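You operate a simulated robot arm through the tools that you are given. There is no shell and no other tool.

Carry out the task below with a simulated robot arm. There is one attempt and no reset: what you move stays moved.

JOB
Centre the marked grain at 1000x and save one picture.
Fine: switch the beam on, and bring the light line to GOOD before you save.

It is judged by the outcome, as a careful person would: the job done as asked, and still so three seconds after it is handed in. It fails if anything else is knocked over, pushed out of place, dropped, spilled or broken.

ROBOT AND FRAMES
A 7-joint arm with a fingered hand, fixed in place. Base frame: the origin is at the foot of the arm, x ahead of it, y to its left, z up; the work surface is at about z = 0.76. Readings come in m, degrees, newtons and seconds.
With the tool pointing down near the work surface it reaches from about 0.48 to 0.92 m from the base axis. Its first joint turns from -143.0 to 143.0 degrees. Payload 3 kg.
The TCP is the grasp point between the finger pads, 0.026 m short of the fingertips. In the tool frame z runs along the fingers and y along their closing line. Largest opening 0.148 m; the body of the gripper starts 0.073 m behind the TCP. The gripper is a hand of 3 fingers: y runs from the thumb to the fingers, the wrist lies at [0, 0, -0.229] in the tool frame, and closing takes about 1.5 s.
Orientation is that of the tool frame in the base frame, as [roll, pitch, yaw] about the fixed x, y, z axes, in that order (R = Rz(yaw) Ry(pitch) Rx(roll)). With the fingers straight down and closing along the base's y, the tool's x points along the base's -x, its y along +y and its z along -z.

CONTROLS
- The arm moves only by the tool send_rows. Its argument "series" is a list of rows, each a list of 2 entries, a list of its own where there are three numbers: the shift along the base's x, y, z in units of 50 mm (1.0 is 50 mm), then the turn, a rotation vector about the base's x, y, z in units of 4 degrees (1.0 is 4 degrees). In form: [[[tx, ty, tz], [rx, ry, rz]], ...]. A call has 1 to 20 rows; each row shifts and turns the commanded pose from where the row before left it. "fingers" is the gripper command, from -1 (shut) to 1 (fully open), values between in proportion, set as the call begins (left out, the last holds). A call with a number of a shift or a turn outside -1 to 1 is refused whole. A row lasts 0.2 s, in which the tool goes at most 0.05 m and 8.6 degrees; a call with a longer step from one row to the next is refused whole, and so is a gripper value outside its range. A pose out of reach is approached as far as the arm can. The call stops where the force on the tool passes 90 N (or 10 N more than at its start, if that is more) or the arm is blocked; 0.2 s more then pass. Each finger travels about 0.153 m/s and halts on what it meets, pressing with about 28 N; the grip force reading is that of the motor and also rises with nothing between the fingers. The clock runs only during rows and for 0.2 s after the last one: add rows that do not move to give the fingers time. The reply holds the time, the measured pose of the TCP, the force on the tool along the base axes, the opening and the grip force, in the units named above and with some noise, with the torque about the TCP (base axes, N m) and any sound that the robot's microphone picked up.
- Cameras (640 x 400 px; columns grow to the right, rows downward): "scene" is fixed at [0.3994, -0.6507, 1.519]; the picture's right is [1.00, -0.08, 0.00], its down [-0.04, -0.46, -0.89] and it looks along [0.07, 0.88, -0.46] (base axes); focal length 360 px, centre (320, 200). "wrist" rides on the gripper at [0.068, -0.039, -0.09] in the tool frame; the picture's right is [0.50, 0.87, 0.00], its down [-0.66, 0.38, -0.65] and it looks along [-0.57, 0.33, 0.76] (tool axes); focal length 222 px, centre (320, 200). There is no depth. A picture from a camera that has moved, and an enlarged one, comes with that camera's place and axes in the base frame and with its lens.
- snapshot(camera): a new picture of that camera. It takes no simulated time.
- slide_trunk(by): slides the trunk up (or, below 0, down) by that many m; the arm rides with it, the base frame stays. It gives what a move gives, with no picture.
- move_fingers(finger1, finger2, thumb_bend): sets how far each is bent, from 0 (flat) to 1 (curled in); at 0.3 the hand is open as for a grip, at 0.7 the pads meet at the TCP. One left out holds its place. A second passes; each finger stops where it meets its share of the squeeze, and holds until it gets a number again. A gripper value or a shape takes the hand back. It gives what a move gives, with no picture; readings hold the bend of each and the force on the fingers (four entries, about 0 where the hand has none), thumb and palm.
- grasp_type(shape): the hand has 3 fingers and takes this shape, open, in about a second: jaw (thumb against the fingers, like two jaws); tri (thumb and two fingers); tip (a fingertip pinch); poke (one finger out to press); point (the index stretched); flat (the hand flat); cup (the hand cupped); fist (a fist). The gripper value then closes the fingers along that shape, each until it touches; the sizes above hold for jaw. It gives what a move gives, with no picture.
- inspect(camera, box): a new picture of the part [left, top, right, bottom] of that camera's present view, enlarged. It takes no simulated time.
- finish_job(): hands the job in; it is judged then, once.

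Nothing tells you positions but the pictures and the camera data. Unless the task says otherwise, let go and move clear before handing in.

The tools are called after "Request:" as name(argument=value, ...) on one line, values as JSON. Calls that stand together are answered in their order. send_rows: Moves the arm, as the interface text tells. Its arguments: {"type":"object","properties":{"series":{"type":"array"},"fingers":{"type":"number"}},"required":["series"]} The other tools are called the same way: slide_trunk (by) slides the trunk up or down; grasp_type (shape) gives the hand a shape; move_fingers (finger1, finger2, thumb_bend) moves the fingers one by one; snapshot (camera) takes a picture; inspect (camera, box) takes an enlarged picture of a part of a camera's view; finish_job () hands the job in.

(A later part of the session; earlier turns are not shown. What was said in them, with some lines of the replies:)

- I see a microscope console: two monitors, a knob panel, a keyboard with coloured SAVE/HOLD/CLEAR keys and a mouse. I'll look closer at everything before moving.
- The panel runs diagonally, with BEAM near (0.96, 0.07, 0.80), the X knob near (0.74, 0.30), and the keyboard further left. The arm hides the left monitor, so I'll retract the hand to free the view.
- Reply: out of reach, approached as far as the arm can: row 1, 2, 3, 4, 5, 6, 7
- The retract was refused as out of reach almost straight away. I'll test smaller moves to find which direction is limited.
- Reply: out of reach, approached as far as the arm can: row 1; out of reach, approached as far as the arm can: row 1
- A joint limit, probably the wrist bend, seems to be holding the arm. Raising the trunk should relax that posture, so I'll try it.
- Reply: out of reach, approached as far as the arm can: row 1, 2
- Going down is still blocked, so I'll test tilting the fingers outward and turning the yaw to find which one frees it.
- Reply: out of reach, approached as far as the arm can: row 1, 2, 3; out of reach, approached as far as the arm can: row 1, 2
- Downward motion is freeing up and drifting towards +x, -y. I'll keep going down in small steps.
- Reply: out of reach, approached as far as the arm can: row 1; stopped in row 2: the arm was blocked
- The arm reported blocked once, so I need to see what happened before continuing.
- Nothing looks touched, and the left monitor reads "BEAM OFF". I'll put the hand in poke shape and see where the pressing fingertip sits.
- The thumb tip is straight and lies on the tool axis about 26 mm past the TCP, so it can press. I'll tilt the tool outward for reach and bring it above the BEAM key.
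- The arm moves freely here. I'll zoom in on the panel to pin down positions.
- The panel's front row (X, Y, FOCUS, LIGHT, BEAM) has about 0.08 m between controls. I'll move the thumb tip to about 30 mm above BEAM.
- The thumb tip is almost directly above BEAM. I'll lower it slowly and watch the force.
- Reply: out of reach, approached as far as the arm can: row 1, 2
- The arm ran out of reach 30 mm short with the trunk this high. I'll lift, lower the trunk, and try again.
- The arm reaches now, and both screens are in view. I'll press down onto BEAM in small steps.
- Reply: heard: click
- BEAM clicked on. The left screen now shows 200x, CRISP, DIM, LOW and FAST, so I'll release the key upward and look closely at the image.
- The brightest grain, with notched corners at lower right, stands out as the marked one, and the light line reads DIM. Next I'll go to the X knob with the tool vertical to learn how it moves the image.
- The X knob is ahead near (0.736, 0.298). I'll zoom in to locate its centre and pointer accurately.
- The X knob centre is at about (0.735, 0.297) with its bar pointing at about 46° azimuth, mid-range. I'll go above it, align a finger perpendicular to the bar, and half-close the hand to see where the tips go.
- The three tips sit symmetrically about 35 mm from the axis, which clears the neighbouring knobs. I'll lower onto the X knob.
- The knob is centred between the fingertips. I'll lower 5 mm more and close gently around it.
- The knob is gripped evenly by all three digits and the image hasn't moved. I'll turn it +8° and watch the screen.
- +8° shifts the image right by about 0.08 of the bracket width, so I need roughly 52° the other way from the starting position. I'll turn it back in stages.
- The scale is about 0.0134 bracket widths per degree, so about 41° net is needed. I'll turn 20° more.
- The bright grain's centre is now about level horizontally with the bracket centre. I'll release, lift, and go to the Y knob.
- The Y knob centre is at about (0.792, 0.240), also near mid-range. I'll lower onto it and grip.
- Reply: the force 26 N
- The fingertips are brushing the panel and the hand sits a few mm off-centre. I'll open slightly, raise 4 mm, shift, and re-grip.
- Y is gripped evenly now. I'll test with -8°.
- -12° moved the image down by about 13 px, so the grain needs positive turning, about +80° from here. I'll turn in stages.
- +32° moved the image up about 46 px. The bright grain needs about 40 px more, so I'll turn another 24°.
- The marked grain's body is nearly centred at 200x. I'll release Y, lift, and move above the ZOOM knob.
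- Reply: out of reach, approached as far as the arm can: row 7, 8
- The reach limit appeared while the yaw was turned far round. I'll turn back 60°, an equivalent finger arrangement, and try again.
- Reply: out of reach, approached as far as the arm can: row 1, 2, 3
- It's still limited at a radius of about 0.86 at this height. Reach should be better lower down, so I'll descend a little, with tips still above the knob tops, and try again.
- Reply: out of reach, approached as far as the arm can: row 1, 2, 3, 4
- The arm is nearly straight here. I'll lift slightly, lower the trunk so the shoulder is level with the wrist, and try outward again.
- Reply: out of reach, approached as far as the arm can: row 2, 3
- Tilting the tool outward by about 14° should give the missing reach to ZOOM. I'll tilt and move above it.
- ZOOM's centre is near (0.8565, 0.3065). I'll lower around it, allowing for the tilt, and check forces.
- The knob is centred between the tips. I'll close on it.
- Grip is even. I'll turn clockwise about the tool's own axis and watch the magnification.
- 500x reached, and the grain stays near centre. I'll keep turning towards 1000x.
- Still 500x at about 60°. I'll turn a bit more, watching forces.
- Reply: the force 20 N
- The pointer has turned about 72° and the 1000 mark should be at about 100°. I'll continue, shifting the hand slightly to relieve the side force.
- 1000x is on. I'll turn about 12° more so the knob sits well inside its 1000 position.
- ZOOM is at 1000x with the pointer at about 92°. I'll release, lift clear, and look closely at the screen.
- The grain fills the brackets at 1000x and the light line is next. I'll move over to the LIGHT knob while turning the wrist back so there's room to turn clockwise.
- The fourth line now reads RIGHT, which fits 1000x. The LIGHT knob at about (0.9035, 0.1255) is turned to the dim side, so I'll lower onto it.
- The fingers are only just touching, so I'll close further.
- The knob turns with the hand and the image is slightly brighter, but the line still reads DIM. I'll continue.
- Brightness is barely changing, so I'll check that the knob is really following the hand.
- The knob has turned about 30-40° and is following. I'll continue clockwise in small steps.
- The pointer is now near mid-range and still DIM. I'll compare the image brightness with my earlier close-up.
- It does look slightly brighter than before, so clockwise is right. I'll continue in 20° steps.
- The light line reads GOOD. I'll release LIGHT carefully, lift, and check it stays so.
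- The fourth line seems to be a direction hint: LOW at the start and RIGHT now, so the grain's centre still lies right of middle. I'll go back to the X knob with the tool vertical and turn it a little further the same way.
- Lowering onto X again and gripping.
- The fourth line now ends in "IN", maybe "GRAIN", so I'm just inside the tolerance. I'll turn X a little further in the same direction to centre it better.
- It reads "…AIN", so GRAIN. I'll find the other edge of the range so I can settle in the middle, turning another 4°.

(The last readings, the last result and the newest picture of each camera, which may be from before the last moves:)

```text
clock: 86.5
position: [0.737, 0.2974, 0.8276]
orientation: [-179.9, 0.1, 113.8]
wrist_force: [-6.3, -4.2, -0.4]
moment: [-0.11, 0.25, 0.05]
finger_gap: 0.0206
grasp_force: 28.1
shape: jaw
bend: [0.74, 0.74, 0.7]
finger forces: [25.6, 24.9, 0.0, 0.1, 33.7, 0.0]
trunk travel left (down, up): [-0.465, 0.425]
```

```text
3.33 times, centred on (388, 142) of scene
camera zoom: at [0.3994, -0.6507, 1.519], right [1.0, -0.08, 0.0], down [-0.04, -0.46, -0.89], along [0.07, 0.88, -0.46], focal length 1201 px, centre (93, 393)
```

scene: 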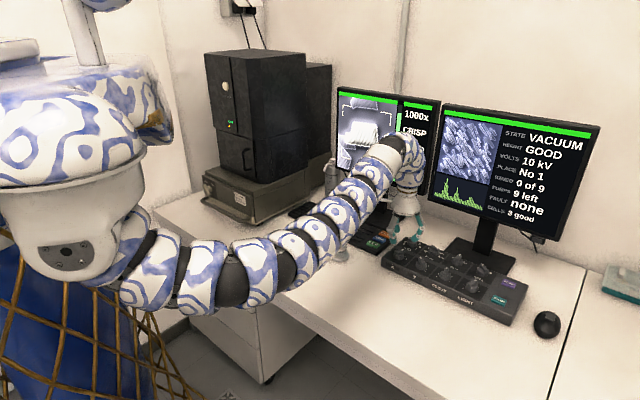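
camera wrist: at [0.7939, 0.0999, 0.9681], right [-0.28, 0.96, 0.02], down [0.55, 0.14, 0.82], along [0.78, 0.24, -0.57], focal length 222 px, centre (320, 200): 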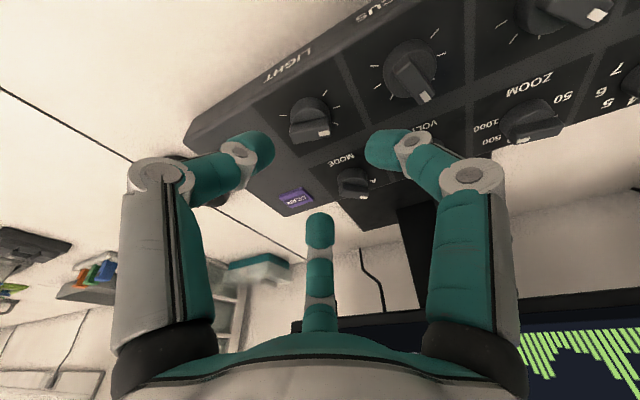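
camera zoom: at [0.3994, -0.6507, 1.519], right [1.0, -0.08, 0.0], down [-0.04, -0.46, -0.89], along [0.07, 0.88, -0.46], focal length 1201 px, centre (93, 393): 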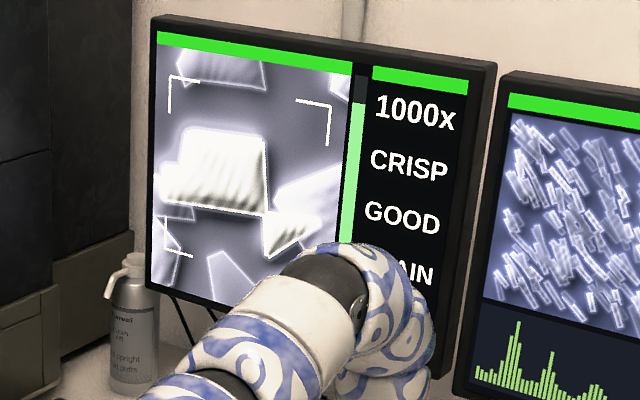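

Still GRAIN, and the grain with its tail is now about symmetric in the brackets. I'll go one or two steps more to find the left edge.

Request:
send_rows(series=[[[0, 0, 0], [0, 0, -1]], [[0, 0, 0], [0, 0, 0]]])

Request:
inspect(camera="scene", box=[332, 82, 444, 202])

Request:
send_rows(series=[[[0, 0, 0], [0, 0, -1]], [[0, 0, 0], [0, 0, 0]]])

Request:
inspect(camera="scene", box=[332, 82, 444, 202])

```text
clock: 87.1
position: [0.737, 0.2992, 0.8297]
orientation: [180.0, 0.1, 109.8]
wrist_force: [-6.7, -4.1, -0.6]
moment: [-0.1, 0.24, -0.03]
finger_gap: 0.0204
grasp_force: 27.9
shape: jaw
bend: [0.74, 0.74, 0.7]
finger forces: [25.2, 25.5, 0.0, 0.0, 33.3, 0.0]
trunk travel left (down, up): [-0.465, 0.425]
```

```text
3.33 times, centred on (388, 142) of scene
camera zoom: at [0.3994, -0.6507, 1.519], right [1.0, -0.08, 0.0], down [-0.04, -0.46, -0.89], along [0.07, 0.88, -0.46], focal length 1201 px, centre (93, 393)
```

zoom: 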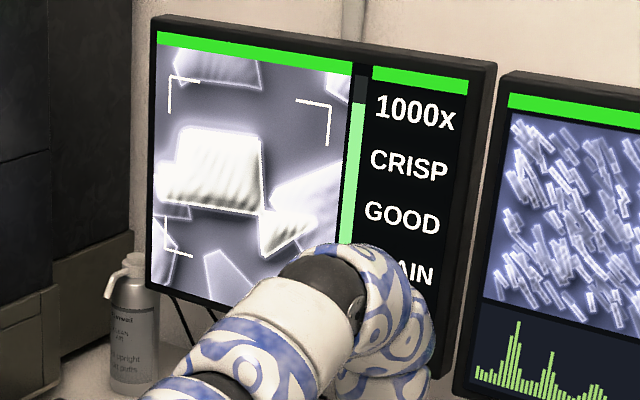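

```text
clock: 87.7
position: [0.7377, 0.2976, 0.829]
orientation: [-180.0, 0.1, 105.8]
wrist_force: [-7.2, -5.0, -1.5]
moment: [-0.16, 0.23, 0.03]
finger_gap: 0.0206
grasp_force: 28.5
shape: jaw
bend: [0.74, 0.74, 0.7]
finger forces: [24.6, 25.3, 0.0, 0.0, 34.2, 0.0]
trunk travel left (down, up): [-0.465, 0.425]
```

```text
3.33 times, centred on (388, 142) of scene
camera zoom: at [0.3994, -0.6507, 1.519], right [1.0, -0.08, 0.0], down [-0.04, -0.46, -0.89], along [0.07, 0.88, -0.46], focal length 1201 px, centre (93, 393)
```

zoom: 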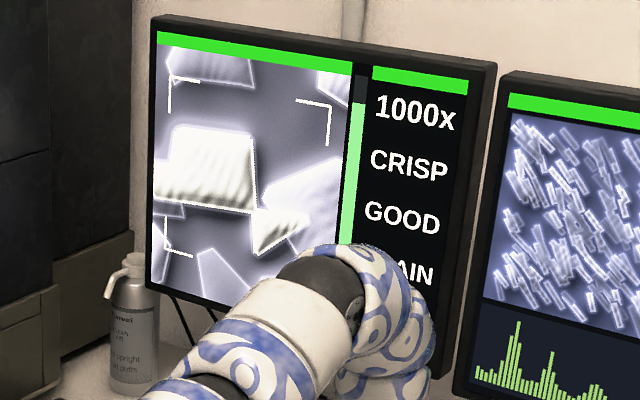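

Still GRAIN after 20° in total. I'll keep going to find the left edge.

Request:
send_rows(series=[[[0, 0, 0], [0, 0, -1]], [[0, 0, 0], [0, 0, 0]]])

Request:
inspect(camera="scene", box=[332, 82, 444, 202])

Request:
send_rows(series=[[[0, 0, 0], [0, 0, -1]], [[0, 0, 0], [0, 0, 0]]])

Request:
inspect(camera="scene", box=[332, 82, 444, 202])

```text
clock: 88.3
position: [0.7381, 0.2981, 0.8296]
orientation: [-179.9, 0.1, 101.8]
wrist_force: [-8.7, -4.7, -2.1]
moment: [-0.08, 0.27, 0.01]
finger_gap: 0.0204
grasp_force: 28.3
shape: jaw
bend: [0.74, 0.74, 0.7]
finger forces: [24.3, 25.3, 0.1, 0.0, 34.3, 0.0]
trunk travel left (down, up): [-0.465, 0.425]
```

```text
3.33 times, centred on (388, 142) of scene
camera zoom: at [0.3994, -0.6507, 1.519], right [1.0, -0.08, 0.0], down [-0.04, -0.46, -0.89], along [0.07, 0.88, -0.46], focal length 1201 px, centre (93, 393)
```

zoom: 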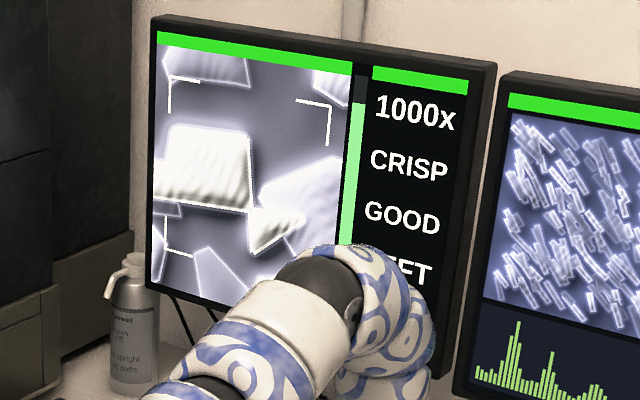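

```text
clock: 88.9
position: [0.7386, 0.2976, 0.8297]
orientation: [-180.0, 0.2, 97.8]
wrist_force: [-7.4, -5.0, -3.5]
moment: [-0.13, 0.24, 0.03]
finger_gap: 0.0205
grasp_force: 27.7
shape: jaw
bend: [0.74, 0.73, 0.7]
finger forces: [24.0, 26.4, 0.0, 0.0, 34.0, 0.0]
trunk travel left (down, up): [-0.465, 0.425]
```

```text
3.33 times, centred on (388, 142) of scene
camera zoom: at [0.3994, -0.6507, 1.519], right [1.0, -0.08, 0.0], down [-0.04, -0.46, -0.89], along [0.07, 0.88, -0.46], focal length 1201 px, centre (93, 393)
```

zoom: 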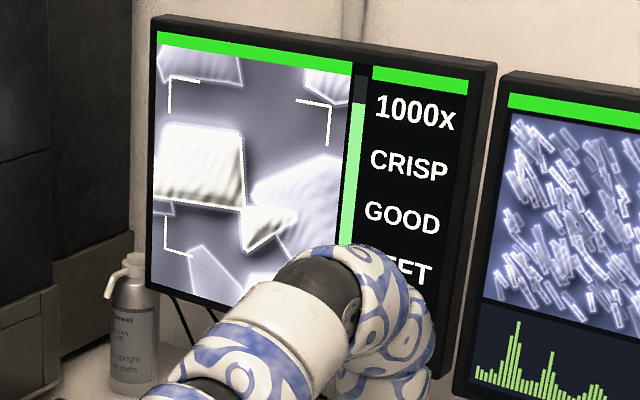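

LEFT appeared at about -24°, so the middle is about -11°. I'll turn back +16° and confirm on the image.

Request:
send_rows(series=[[[0, 0, 0], [0, 0, 1]], [[0, 0, 0], [0, 0, 1]], [[0, 0, 0], [0, 0, 1]], [[0, 0, 0], [0, 0, 1]], [[0, 0, 0], [0, 0, 0]]])

Request:
inspect(camera="scene", box=[332, 82, 444, 202])

```text
clock: 90.1
position: [0.7377, 0.299, 0.8279]
orientation: [179.9, 0.1, 113.9]
wrist_force: [-6.3, -0.3, -0.6]
moment: [-0.06, 0.24, 0.01]
finger_gap: 0.0203
grasp_force: 27.9
shape: jaw
bend: [0.73, 0.74, 0.7]
finger forces: [26.4, 26.0, 0.0, 0.1, 32.9, 0.0]
trunk travel left (down, up): [-0.465, 0.425]
```

```text
3.33 times, centred on (388, 142) of scene
camera zoom: at [0.3994, -0.6507, 1.519], right [1.0, -0.08, 0.0], down [-0.04, -0.46, -0.89], along [0.07, 0.88, -0.46], focal length 1201 px, centre (93, 393)
```

zoom: 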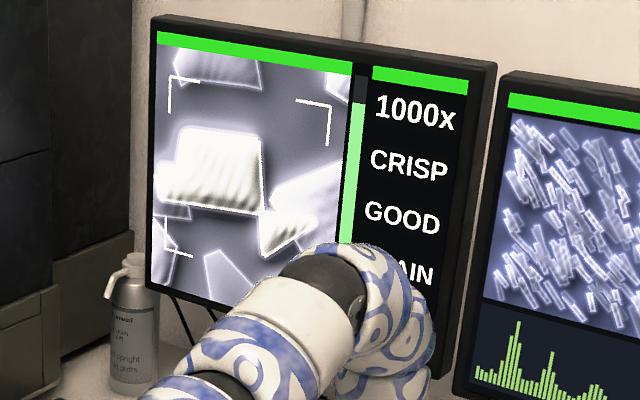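

About 8 px short of the middle, so I'll turn another +4°.

Request:
send_rows(series=[[[0, 0, 0], [0, 0, 1]], [[0, 0, 0], [0, 0, 0]]])

Request:
inspect(camera="scene", box=[332, 82, 444, 202])

```text
clock: 90.7
position: [0.7384, 0.2993, 0.8299]
orientation: [-180.0, 0.1, 117.9]
wrist_force: [-7.0, -0.9, -4.4]
moment: [-0.08, 0.19, 0.02]
finger_gap: 0.0206
grasp_force: 28.5
shape: jaw
bend: [0.73, 0.74, 0.7]
finger forces: [26.6, 24.9, 0.0, 0.0, 32.9, 0.1]
trunk travel left (down, up): [-0.465, 0.425]
```

```text
3.33 times, centred on (388, 142) of scene
camera zoom: at [0.3994, -0.6507, 1.519], right [1.0, -0.08, 0.0], down [-0.04, -0.46, -0.89], along [0.07, 0.88, -0.46], focal length 1201 px, centre (93, 393)
```

zoom: 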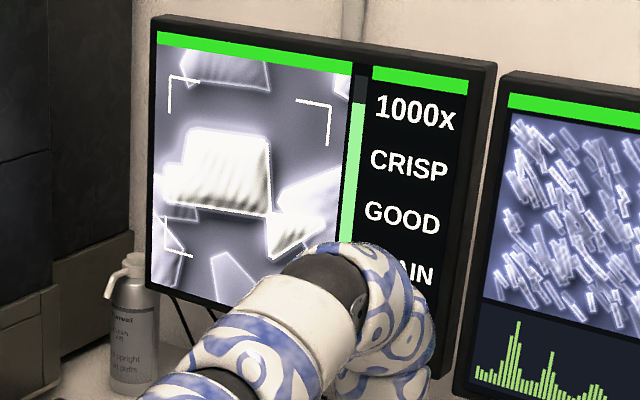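

X is centred in its range. I'll release, lift, and move to the Y knob.

Request:
send_rows(series=[[[0, 0, 0], [0, 0, 0]], [[0, 0, 0], [0, 0, 0]], [[0, 0, 0], [0, 0, 0]], [[0, 0, 0.5], [0, 0, 0]], [[0, 0, 0.7], [0, 0, 0]], [[0.3, -0.3, 0], [0, 0, 1]], [[0.4, -0.4, 0], [0, 0, 1]], [[0.4, -0.4, 0], [0, 0, 1]], [[0, 0, 0], [0, 0, 1]], [[0, 0, 0], [0, 0, 1]], [[0, 0, 0], [0, 0, 1]], [[0, 0, 0], [0, 0, 1]], [[0, 0, 0], [0, 0, 0]]], fingers=-0.2)

Request:
inspect(camera="scene", box=[332, 82, 444, 202])

Request:
inspect(camera="wrist", box=[200, 60, 440, 230])

```text
clock: 93.5
position: [0.7931, 0.2447, 0.8886]
orientation: [180.0, 0.1, 145.9]
wrist_force: [-0.1, 0.3, -0.6]
moment: [0.01, -0.03, -0.02]
finger_gap: 0.0587
grasp_force: 0.0
shape: jaw
bend: [0.77, 0.77, 0.7]
finger forces: [0.0, 0.0, 0.1, 0.0, 0.1, 0.1]
trunk travel left (down, up): [-0.465, 0.425]
```

```text
3.33 times, centred on (388, 142) of scene
camera zoom: at [0.3994, -0.6507, 1.519], right [1.0, -0.08, 0.0], down [-0.04, -0.46, -0.89], along [0.07, 0.88, -0.46], focal length 1201 px, centre (93, 393)
```

zoom: 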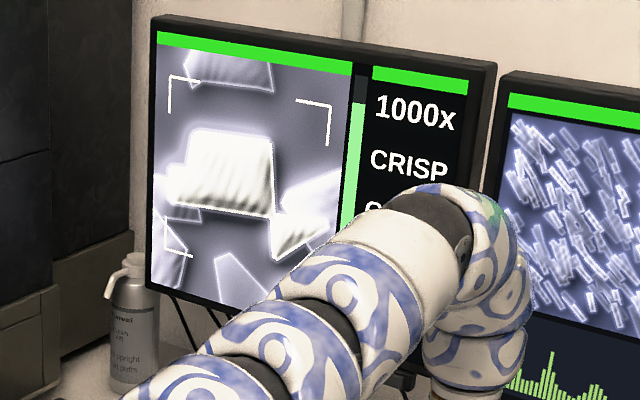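

```text
2.35 times, centred on (320, 145) of wrist
camera zoom: at [0.7147, 0.2482, 0.9792], right [0.07, 1.0, 0.0], down [0.75, -0.05, 0.66], along [0.65, -0.05, -0.76], focal length 523 px, centre (320, 329)
```

zoom: 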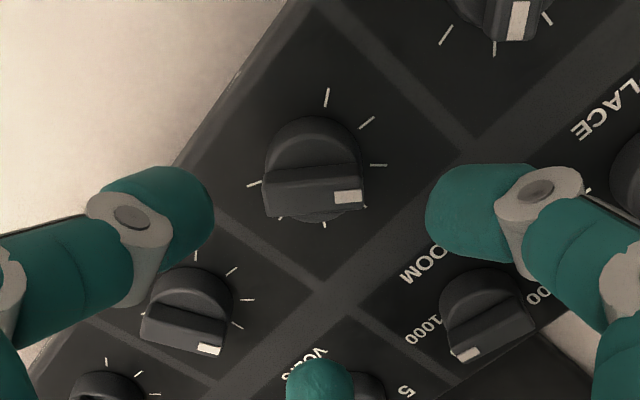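

Y knob is below. I'll lower to the grip position that worked before and close.

Request:
send_rows(series=[[[0.03, -0.05, -0.5], [0, 0, 0]], [[0, 0, -0.4], [0, 0, 0]], [[0, 0, -0.26], [0, 0, 0]], [[0, 0, 0], [0, 0, 0]]])

Request:
send_rows(series=[[[0, 0, 0], [0, 0, 0]], [[0, 0, 0], [0, 0, 0]], [[0, 0, 0], [0, 0, 0]], [[0, 0, 0], [0, 0, 0]]], fingers=-0.9)

Request:
inspect(camera="scene", box=[332, 82, 444, 202])

```text
clock: 94.5
position: [0.7949, 0.2406, 0.8307]
orientation: [180.0, 0.1, 145.8]
wrist_force: [0.2, 0.5, 0.0]
moment: [-0.01, -0.02, -0.01]
finger_gap: 0.0592
grasp_force: 0.1
shape: jaw
bend: [0.77, 0.77, 0.7]
finger forces: [0.0, 0.0, 0.0, 0.0, 0.0, 0.0]
trunk travel left (down, up): [-0.465, 0.425]
```

```text
clock: 95.5
position: [0.7948, 0.2402, 0.8294]
orientation: [180.0, 0.1, 145.8]
wrist_force: [-0.3, -1.8, -8.0]
moment: [-0.25, -0.12, -0.03]
finger_gap: 0.0266
grasp_force: 28.2
shape: jaw
bend: [0.75, 0.75, 0.7]
finger forces: [24.5, 25.0, 0.0, 0.0, 26.4, 0.0]
trunk travel left (down, up): [-0.465, 0.425]
```

```text
3.33 times, centred on (388, 142) of scene
camera zoom: at [0.3994, -0.6507, 1.519], right [1.0, -0.08, 0.0], down [-0.04, -0.46, -0.89], along [0.07, 0.88, -0.46], focal length 1201 px, centre (93, 393)
```

zoom: 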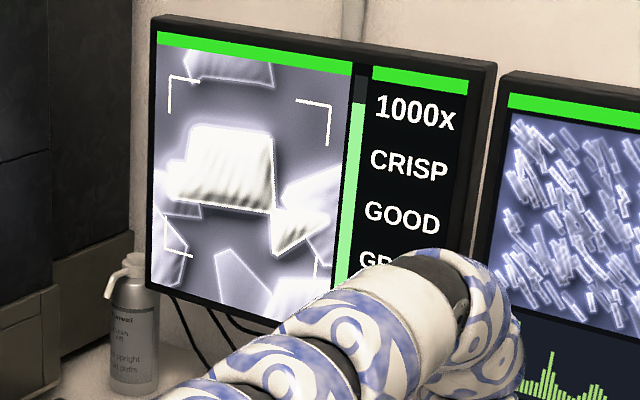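

The line begins "GR…", so GRAIN is confirmed. I'll step Y positive to find the upper edge.

Request:
send_rows(series=[[[0, 0, 0], [0, 0, 1]], [[0, 0, 0], [0, 0, 0]]])

Request:
inspect(camera="scene", box=[332, 82, 444, 202])

Request:
send_rows(series=[[[0, 0, 0], [0, 0, 1]], [[0, 0, 0], [0, 0, 0]]])

Request:
inspect(camera="scene", box=[332, 82, 444, 202])

```text
clock: 96.1
position: [0.7948, 0.2411, 0.8303]
orientation: [-179.9, 0.0, 149.8]
wrist_force: [-0.8, -1.2, -9.5]
moment: [-0.23, -0.1, -0.03]
finger_gap: 0.0267
grasp_force: 27.9
shape: jaw
bend: [0.75, 0.75, 0.7]
finger forces: [24.7, 24.6, 0.0, 0.0, 26.1, 0.0]
trunk travel left (down, up): [-0.465, 0.425]
```

```text
3.33 times, centred on (388, 142) of scene
camera zoom: at [0.3994, -0.6507, 1.519], right [1.0, -0.08, 0.0], down [-0.04, -0.46, -0.89], along [0.07, 0.88, -0.46], focal length 1201 px, centre (93, 393)
```

zoom: 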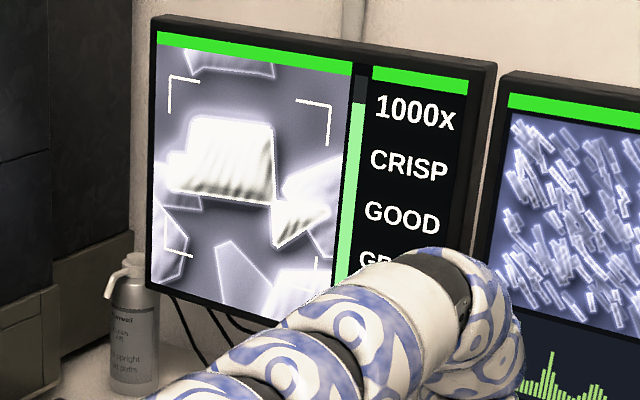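

```text
clock: 96.7
position: [0.795, 0.2409, 0.8298]
orientation: [180.0, 0.1, 153.7]
wrist_force: [1.2, 0.7, -10.3]
moment: [-0.25, -0.13, -0.02]
finger_gap: 0.0264
grasp_force: 27.3
shape: jaw
bend: [0.75, 0.75, 0.7]
finger forces: [24.9, 24.9, 0.1, 0.0, 25.4, 0.0]
trunk travel left (down, up): [-0.465, 0.425]
```

```text
3.33 times, centred on (388, 142) of scene
camera zoom: at [0.3994, -0.6507, 1.519], right [1.0, -0.08, 0.0], down [-0.04, -0.46, -0.89], along [0.07, 0.88, -0.46], focal length 1201 px, centre (93, 393)
```

zoom: 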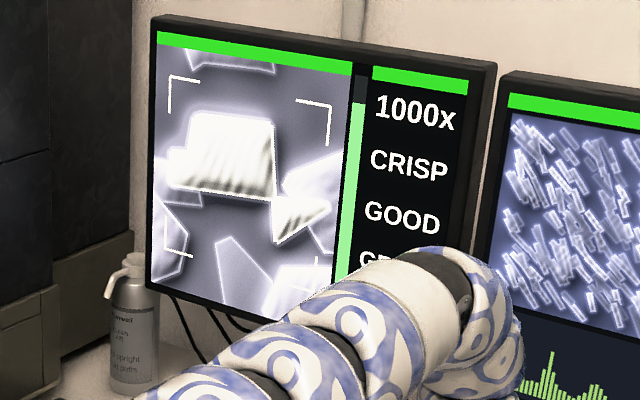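

Still GRAIN and the grain's extent looks vertically centred. I'll check how far the upper edge is.

Request:
send_rows(series=[[[0, 0, 0], [0, 0, 1]], [[0, 0, 0], [0, 0, 0]]])

Request:
inspect(camera="scene", box=[332, 82, 444, 202])

Request:
send_rows(series=[[[0, 0, 0], [0, 0, 1]], [[0, 0, 0], [0, 0, 0]]])

Request:
inspect(camera="scene", box=[332, 82, 444, 202])

```text
clock: 97.3
position: [0.7956, 0.242, 0.8292]
orientation: [-179.9, 0.1, 157.8]
wrist_force: [0.9, -1.2, -8.8]
moment: [-0.24, -0.18, -0.08]
finger_gap: 0.0266
grasp_force: 27.7
shape: jaw
bend: [0.75, 0.75, 0.7]
finger forces: [24.7, 24.8, 0.0, 0.1, 26.0, 0.1]
trunk travel left (down, up): [-0.465, 0.425]
```

```text
3.33 times, centred on (388, 142) of scene
camera zoom: at [0.3994, -0.6507, 1.519], right [1.0, -0.08, 0.0], down [-0.04, -0.46, -0.89], along [0.07, 0.88, -0.46], focal length 1201 px, centre (93, 393)
```

zoom: 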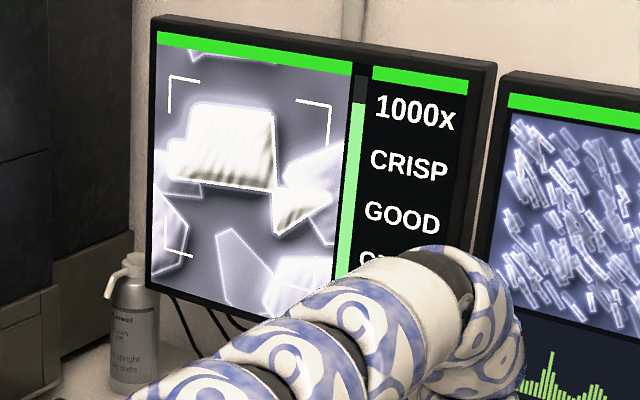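

```text
clock: 97.9
position: [0.7954, 0.241, 0.8295]
orientation: [-180.0, 0.0, 161.9]
wrist_force: [0.9, -1.6, -10.3]
moment: [-0.24, -0.16, -0.02]
finger_gap: 0.0265
grasp_force: 28.2
shape: jaw
bend: [0.75, 0.75, 0.7]
finger forces: [24.8, 24.6, 0.0, 0.0, 25.8, 0.0]
trunk travel left (down, up): [-0.465, 0.425]
```

```text
3.33 times, centred on (388, 142) of scene
camera zoom: at [0.3994, -0.6507, 1.519], right [1.0, -0.08, 0.0], down [-0.04, -0.46, -0.89], along [0.07, 0.88, -0.46], focal length 1201 px, centre (93, 393)
```

zoom: 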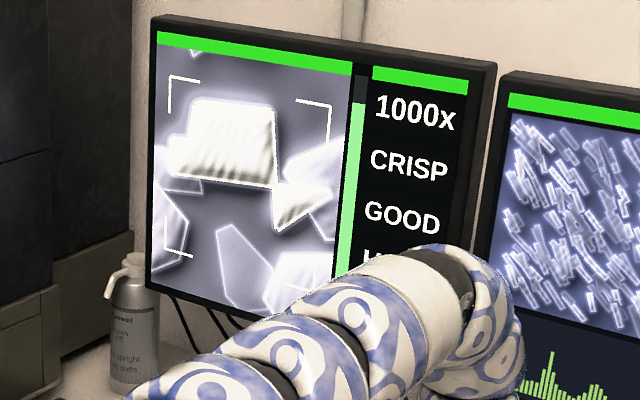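

HIGH appears at +16°, so the centre should be about 20 px below that edge. I'll turn back 12° and measure.

Request:
send_rows(series=[[[0, 0, 0], [0, 0, -1]], [[0, 0, 0], [0, 0, -1]], [[0, 0, 0], [0, 0, -1]], [[0, 0, 0], [0, 0, 0]]])

Request:
inspect(camera="scene", box=[332, 82, 444, 202])

```text
clock: 98.9
position: [0.7953, 0.2403, 0.8301]
orientation: [180.0, 0.0, 149.8]
wrist_force: [1.2, -1.9, -12.5]
moment: [-0.27, -0.17, -0.01]
finger_gap: 0.0265
grasp_force: 28.3
shape: jaw
bend: [0.75, 0.75, 0.7]
finger forces: [25.0, 24.5, 0.0, 0.1, 25.6, 0.0]
trunk travel left (down, up): [-0.465, 0.425]
```

```text
3.33 times, centred on (388, 142) of scene
camera zoom: at [0.3994, -0.6507, 1.519], right [1.0, -0.08, 0.0], down [-0.04, -0.46, -0.89], along [0.07, 0.88, -0.46], focal length 1201 px, centre (93, 393)
```

zoom: 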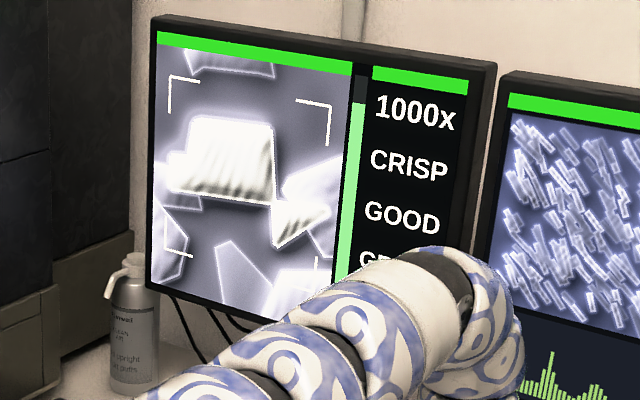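

It's GRAIN and near the middle vertically. I'll release Y, lift, and check the settled position.

Request:
send_rows(series=[[[0, 0, 0], [0, 0, 0]], [[0, 0, 0], [0, 0, 0]], [[0, 0, 0], [0, 0, 0]], [[0, 0, 0.5], [0, 0, 0]], [[0, 0, 0.8], [0, 0, 0]], [[0, 0, 0.5], [0, 0, 0]], [[0, 0, 0], [0, 0, 0]]], fingers=-0.2)

Request:
inspect(camera="scene", box=[332, 82, 444, 202])

Request:
inspect(camera="scene", box=[430, 95, 610, 245])

Request:
snapshot(camera="scene")

Request:
snapshot(camera="wrist")

```text
clock: 100.5
position: [0.794, 0.2414, 0.9199]
orientation: [179.9, 0.1, 149.7]
wrist_force: [0.6, 0.0, -0.3]
moment: [-0.01, -0.01, 0.05]
finger_gap: 0.0591
grasp_force: 0.1
shape: jaw
bend: [0.77, 0.77, 0.7]
finger forces: [0.1, 0.0, 0.0, 0.0, 0.0, 0.1]
trunk travel left (down, up): [-0.465, 0.425]
```

```text
3.33 times, centred on (388, 142) of scene
camera zoom: at [0.3994, -0.6507, 1.519], right [1.0, -0.08, 0.0], down [-0.04, -0.46, -0.89], along [0.07, 0.88, -0.46], focal length 1201 px, centre (93, 393)
```

zoom: 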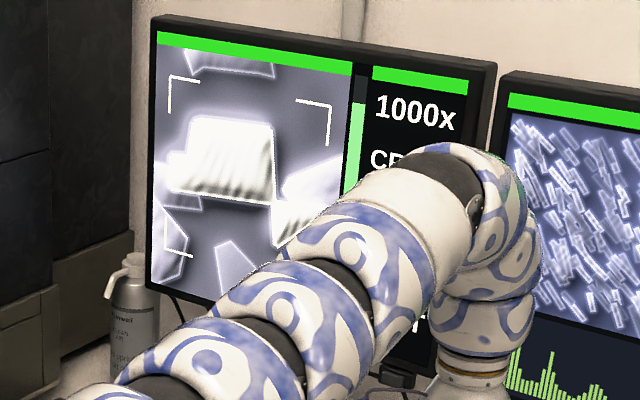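

```text
2.67 times, centred on (520, 170) of scene
camera zoom: at [0.3994, -0.6507, 1.519], right [1.0, -0.08, 0.0], down [-0.04, -0.46, -0.89], along [0.07, 0.88, -0.46], focal length 961 px, centre (-213, 280)
```

zoom: 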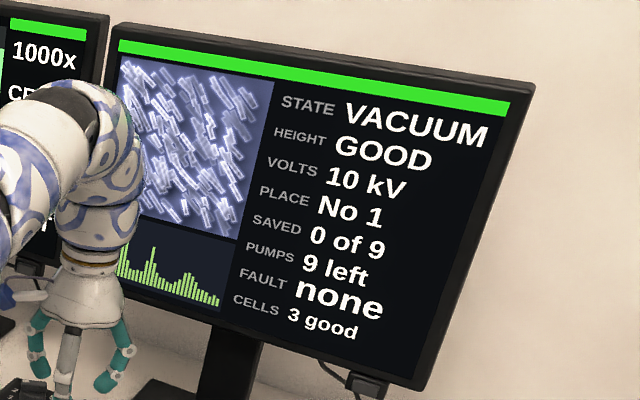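

```text
taken
```

scene: 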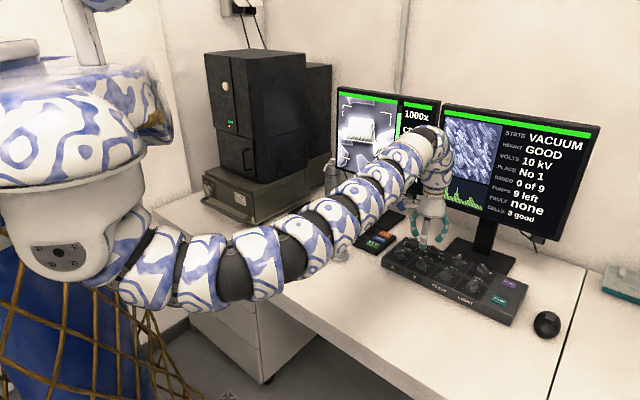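

```text
taken
camera wrist: at [0.7151, 0.2407, 1.0113], right [0.0, 1.0, 0.0], down [0.76, 0.0, 0.65], along [0.65, 0.0, -0.76], focal length 222 px, centre (320, 200)
```

wrist: 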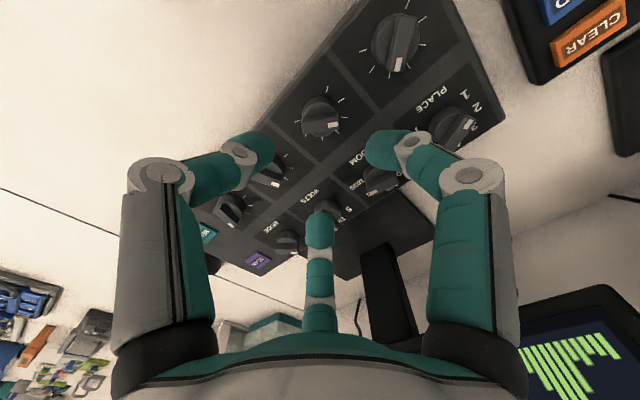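

The grain sits near the middle of both ranges with the light GOOD. Next is SAVE, the green key near (0.674, 0.403), so I'll switch to poke and move above it.

Request:
send_rows(series=[[[-0.48, 0.64, 0.1], [0, 0, 0]], [[-0.48, 0.64, 0], [0, 0, 0]], [[-0.48, 0.64, 0], [0, 0, 0]], [[-0.48, 0.64, 0], [0, 0, 0]], [[-0.3, 0.45, 0], [0, 0, 0]], [[0, 0, 0], [0, 0, 0]]])

Request:
grasp_type(shape="poke")

Request:
snapshot(camera="wrist")

Request:
snapshot(camera="scene")

Request:
inspect(camera="wrist", box=[220, 70, 420, 230])

```text
clock: 101.9
position: [0.6819, 0.3911, 0.9276]
orientation: [-179.9, 0.1, 149.8]
wrist_force: [0.8, 0.1, 0.9]
moment: [-0.05, 0.0, 0.02]
finger_gap: 0.059
grasp_force: 0.1
shape: jaw
bend: [0.77, 0.77, 0.7]
finger forces: [0.0, 0.1, 0.1, 0.0, 0.1, 0.0]
trunk travel left (down, up): [-0.465, 0.425]
```

```text
clock: 102.8
position: [0.6828, 0.3902, 0.9261]
orientation: [180.0, 0.1, 149.9]
wrist_force: [-0.2, -0.7, 0.7]
moment: [-0.01, 0.0, 0.01]
finger_gap: 0.0
grasp_force: 0.0
shape: poke
bend: [1.0, 1.0, 0.4]
finger forces: [0.1, 0.1, 0.0, 0.0, 0.0, 0.0]
trunk travel left (down, up): [-0.465, 0.425]
```

```text
taken
camera wrist: at [0.6038, 0.3903, 1.0161], right [0.0, 1.0, 0.0], down [0.76, 0.0, 0.65], along [0.65, 0.0, -0.76], focal length 222 px, centre (320, 200)
```

wrist: 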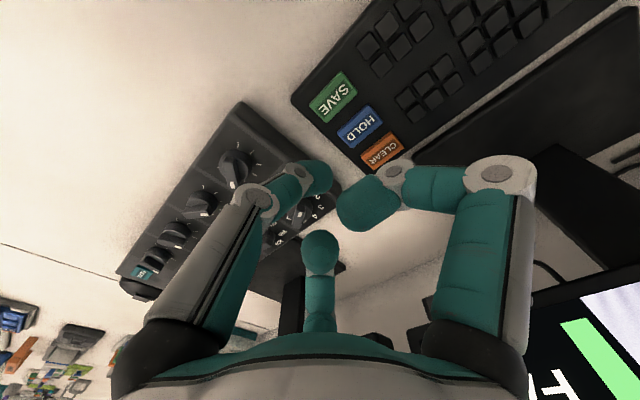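

```text
taken
```

scene: 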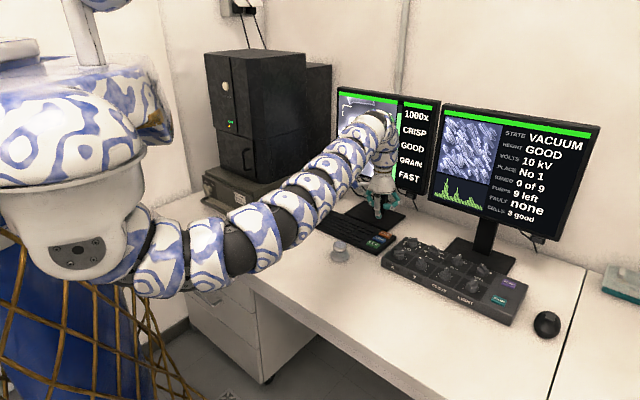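

```text
2.50 times, centred on (320, 150) of wrist
camera zoom: at [0.6038, 0.3903, 1.0161], right [0.0, 1.0, 0.0], down [0.76, 0.0, 0.65], along [0.65, 0.0, -0.76], focal length 555 px, centre (320, 325)
```

zoom: 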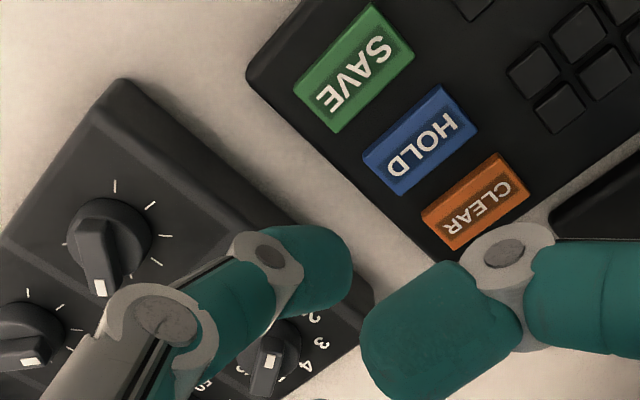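

The screen reads 1000x, CRISP, GOOD, GRAIN, FAST. SAVE is at about (0.668, 0.4035), so I'll move above it and check the alignment.

Request:
send_rows(series=[[[-0.15, 0.13, -0.5], [0, 0, 0]], [[-0.146, 0.136, -0.7], [0, 0, 0]], [[0, 0, 0], [0, 0, 0]]])

Request:
inspect(camera="wrist", box=[220, 70, 420, 230])

Request:
inspect(camera="scene", box=[320, 180, 440, 280])

```text
clock: 103.6
position: [0.6686, 0.4061, 0.866]
orientation: [180.0, 0.0, 149.8]
wrist_force: [0.0, -0.2, 0.1]
moment: [-0.01, 0.02, 0.02]
finger_gap: 0.0
grasp_force: 0.0
shape: poke
bend: [1.0, 1.0, 0.4]
finger forces: [0.0, 0.0, 0.0, 0.0, 0.0, 0.1]
trunk travel left (down, up): [-0.465, 0.425]
```

```text
2.50 times, centred on (320, 150) of wrist
camera zoom: at [0.5895, 0.4046, 0.9563], right [0.0, 1.0, 0.0], down [0.76, 0.0, 0.66], along [0.66, 0.0, -0.76], focal length 555 px, centre (320, 325)
```

zoom: 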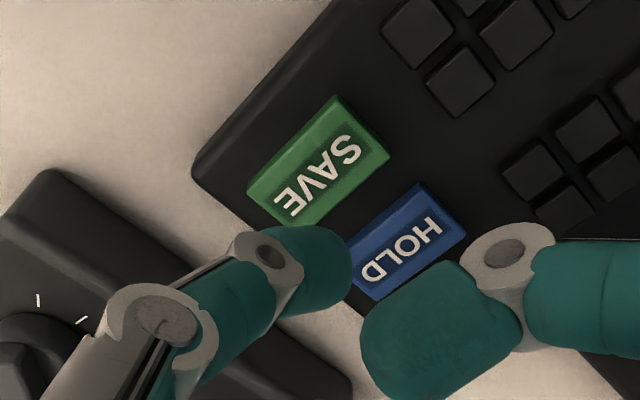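

```text
4.00 times, centred on (380, 230) of scene
camera zoom: at [0.3994, -0.6507, 1.519], right [1.0, -0.08, 0.0], down [-0.04, -0.46, -0.89], along [0.07, 0.88, -0.46], focal length 1441 px, centre (80, 80)
```

zoom: 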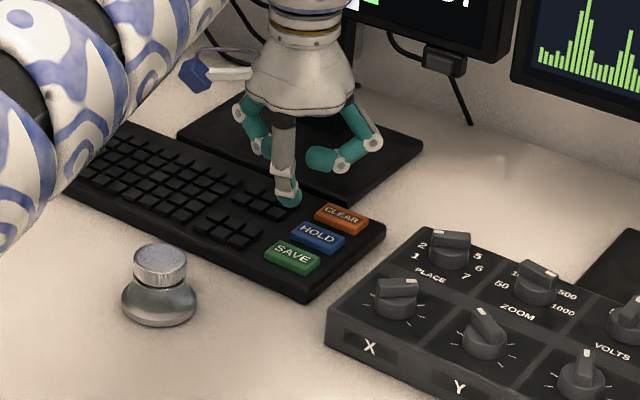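

The tip is lined up over SAVE. I'll lower in steps to contact and press gently.

Request:
send_rows(series=[[[0, 0, -0.5], [0, 0, 0]], [[0, 0, -0.26], [0, 0, 0]], [[0, 0, -0.08], [0, 0, 0]], [[0, 0, 0], [0, 0, 0]]])

Request:
inspect(camera="scene", box=[320, 180, 440, 280])

Request:
inspect(camera="scene", box=[332, 82, 612, 257])

```text
clock: 104.6
position: [0.6686, 0.4033, 0.8239]
orientation: [-180.0, 0.1, 149.8]
wrist_force: [-0.2, 1.2, 0.4]
moment: [0.01, 0.0, -0.01]
finger_gap: 0.0
grasp_force: 0.2
shape: poke
bend: [1.0, 1.0, 0.4]
finger forces: [0.1, 0.1, 0.1, 0.1, 0.1, 0.1]
trunk travel left (down, up): [-0.465, 0.425]
```

```text
4.00 times, centred on (380, 230) of scene
camera zoom: at [0.3994, -0.6507, 1.519], right [1.0, -0.08, 0.0], down [-0.04, -0.46, -0.89], along [0.07, 0.88, -0.46], focal length 1441 px, centre (80, 80)
```

zoom: 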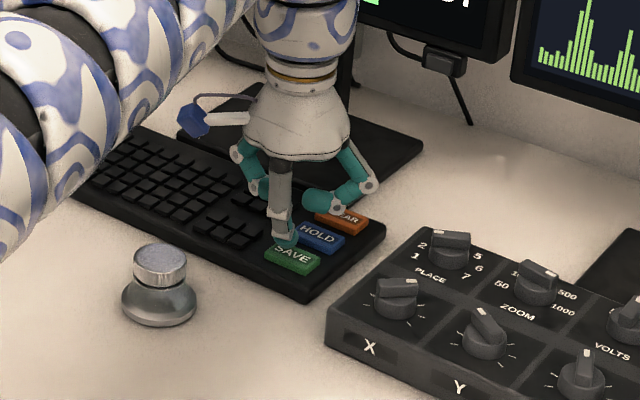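

```text
2.29 times, centred on (472, 170) of scene
camera zoom: at [0.3994, -0.6507, 1.519], right [1.0, -0.08, 0.0], down [-0.04, -0.46, -0.89], along [0.07, 0.88, -0.46], focal length 824 px, centre (-27, 270)
```

zoom: 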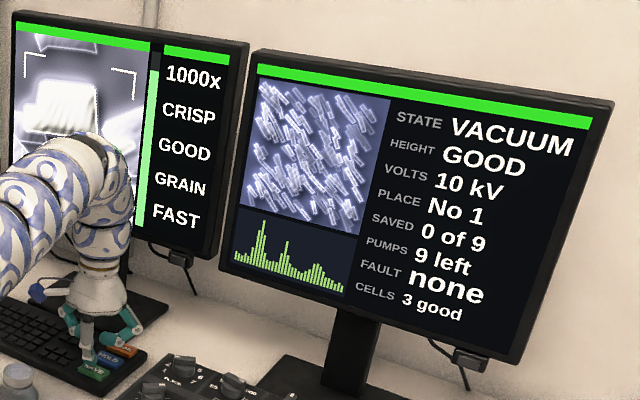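

Everything reads as wanted: 1000x, CRISP, GOOD and GRAIN. I'll press down slowly for exactly one click.

Request:
send_rows(series=[[[0, 0, -0.08], [0, 0, 0]], [[0, 0, -0.06], [0, 0, 0]], [[0, 0, 0], [0, 0, 0]]])

Request:
inspect(camera="scene", box=[332, 82, 612, 257])

```text
clock: 105.4
position: [0.669, 0.405, 0.817]
orientation: [-180.0, 0.1, 149.8]
wrist_force: [-0.2, 0.4, -0.2]
moment: [0.0, -0.01, 0.02]
finger_gap: 0.0
grasp_force: 0.0
shape: poke
bend: [1.0, 1.0, 0.4]
finger forces: [0.1, 0.0, 0.0, 0.0, 0.1, 0.1]
trunk travel left (down, up): [-0.465, 0.425]
```

```text
2.29 times, centred on (472, 170) of scene
camera zoom: at [0.3994, -0.6507, 1.519], right [1.0, -0.08, 0.0], down [-0.04, -0.46, -0.89], along [0.07, 0.88, -0.46], focal length 824 px, centre (-27, 270)
```

zoom: 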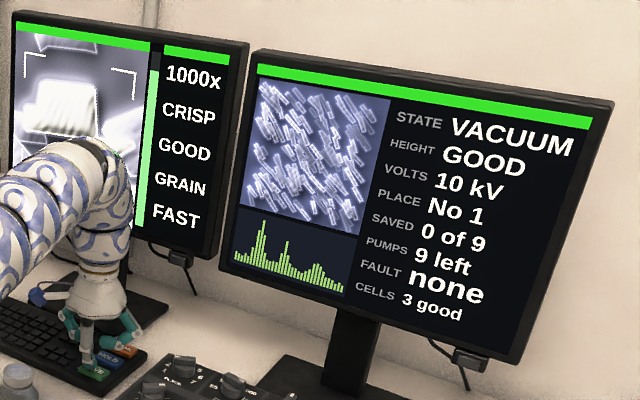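

No contact yet, so I'll continue down in small steps.

Request:
send_rows(series=[[[0, 0, -0.07], [0, 0, 0]], [[0, 0, -0.05], [0, 0, 0]], [[0, 0, 0], [0, 0, 0]]])

Request:
inspect(camera="scene", box=[320, 180, 440, 280])

```text
clock: 106.2
position: [0.6676, 0.4058, 0.8114]
orientation: [-180.0, 0.2, 149.8]
wrist_force: [-0.7, 0.3, 0.4]
moment: [-0.01, -0.01, -0.01]
finger_gap: 0.0
grasp_force: 0.0
shape: poke
bend: [1.0, 1.0, 0.4]
finger forces: [0.1, 0.0, 0.0, 0.1, 0.9, 0.1]
trunk travel left (down, up): [-0.465, 0.425]
```

```text
4.00 times, centred on (380, 230) of scene
camera zoom: at [0.3994, -0.6507, 1.519], right [1.0, -0.08, 0.0], down [-0.04, -0.46, -0.89], along [0.07, 0.88, -0.46], focal length 1441 px, centre (80, 80)
```

zoom: 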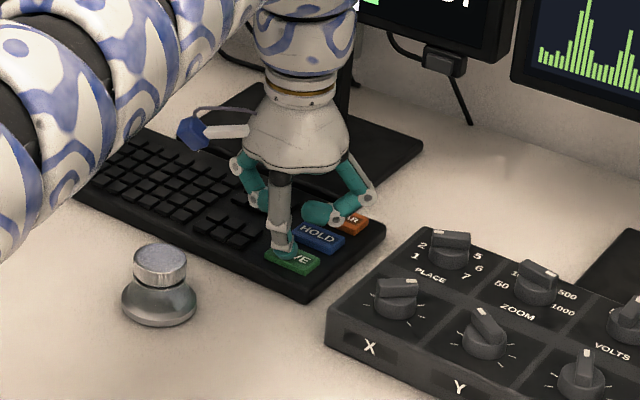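

The thumb has just touched the key. I'll press a few mm more.

Request:
send_rows(series=[[[0, 0, -0.06], [0, 0, 0]], [[0, 0, 0], [0, 0, 0]]])

Request:
inspect(camera="scene", box=[332, 82, 612, 257])

```text
clock: 106.8
position: [0.6682, 0.4041, 0.8085]
orientation: [179.9, 0.1, 149.8]
wrist_force: [1.4, -0.5, 4.4]
moment: [-0.05, -0.06, -0.02]
finger_gap: 0.0
grasp_force: 0.1
shape: poke
bend: [1.0, 1.0, 0.4]
finger forces: [0.1, 0.1, 0.0, 0.0, 4.0, 0.0]
trunk travel left (down, up): [-0.465, 0.425]
heard: click
```

```text
2.29 times, centred on (472, 170) of scene
camera zoom: at [0.3994, -0.6507, 1.519], right [1.0, -0.08, 0.0], down [-0.04, -0.46, -0.89], along [0.07, 0.88, -0.46], focal length 824 px, centre (-27, 270)
```

zoom: 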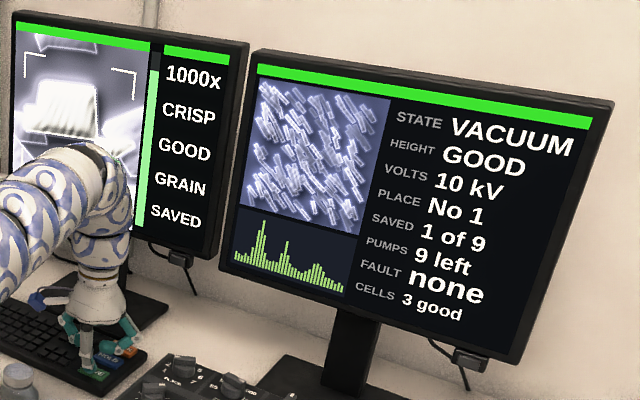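

One click, and the screens show "SAVED" and "1 of 9". I'll lift straight off the key and clear.

Request:
send_rows(series=[[[0, 0, 0.4], [0, 0, 0]], [[0, 0, 0.7], [0, 0, 0]], [[0, 0, 0.8], [0, 0, 0]], [[0, 0, 0.8], [0, 0, 0]], [[0, 0, 0], [0, 0, 0]]])

Request:
snapshot(camera="scene")

Request:
inspect(camera="scene", box=[332, 82, 612, 257])

Request:
inspect(camera="scene", box=[300, 200, 570, 345])

```text
clock: 108.0
position: [0.6698, 0.4032, 0.9433]
orientation: [-180.0, 0.0, 149.8]
wrist_force: [-0.4, 0.0, -0.6]
moment: [-0.04, -0.02, 0.01]
finger_gap: 0.0
grasp_force: 0.1
shape: poke
bend: [1.0, 1.0, 0.4]
finger forces: [0.1, 0.1, 0.0, 0.0, 0.0, 0.0]
trunk travel left (down, up): [-0.465, 0.425]
```

```text
taken
```

scene: 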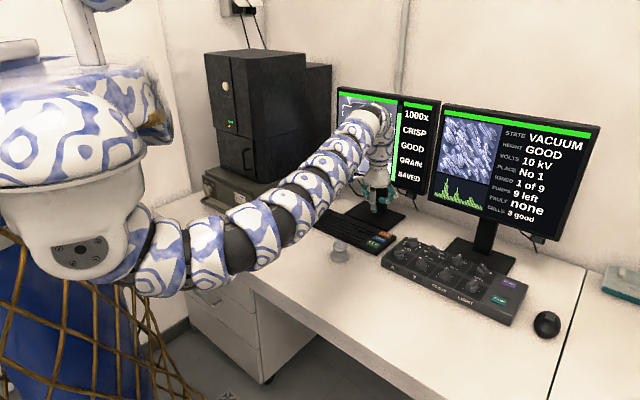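

```text
2.29 times, centred on (472, 170) of scene
camera zoom: at [0.3994, -0.6507, 1.519], right [1.0, -0.08, 0.0], down [-0.04, -0.46, -0.89], along [0.07, 0.88, -0.46], focal length 824 px, centre (-27, 270)
```

zoom: 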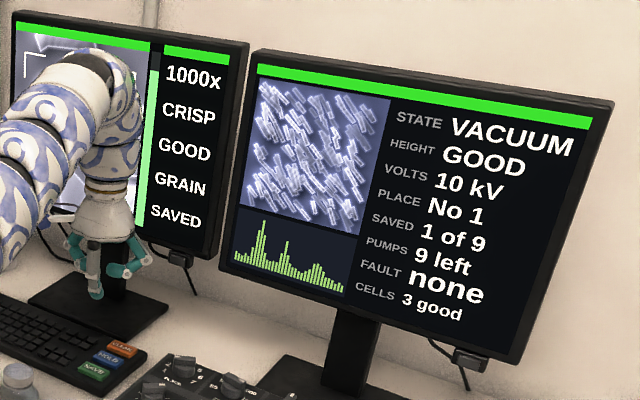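

```text
2.37 times, centred on (435, 272) of scene
camera zoom: at [0.3994, -0.6507, 1.519], right [1.0, -0.08, 0.0], down [-0.04, -0.46, -0.89], along [0.07, 0.88, -0.46], focal length 854 px, centre (47, 28)
```

zoom: 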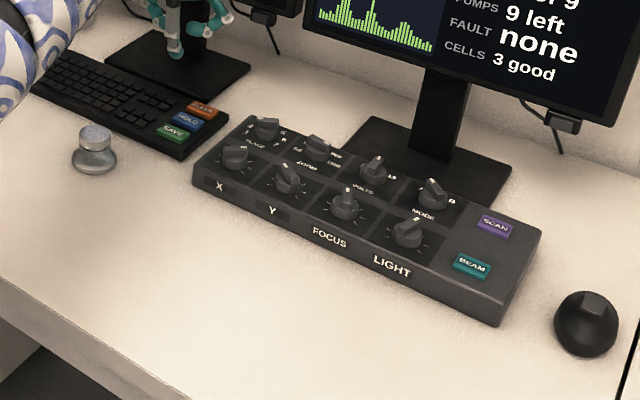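

The picture is saved ("SAVED", 1 of 9) at 1000x, with CRISP, GOOD and GRAIN showing and no fault. The hand is clear and nothing else has moved, so I'm handing in.

Request:
finish_job()

```text
The job is handed in.
```

I centred the marked grain at 1000x and saved one picture. The console now shows "SAVED" and 1 of 9.

- **Beam:** It is on, and I left it on.
- **Light:** The light line changed from DIM to GOOD before I pressed SAVE.
- **Grain:** None of the grains carried a label, so I took the brightest one, with the notched outline, to be the marked grain. The screen's position line reads GRAIN for it. I set X and Y to about the middle of the range where that line holds.
- **Save:** I pressed SAVE once. The image was CRISP at that moment and the fault line read "none". The scan was left on FAST.

The hand is clear of the controls and nothing else was moved.
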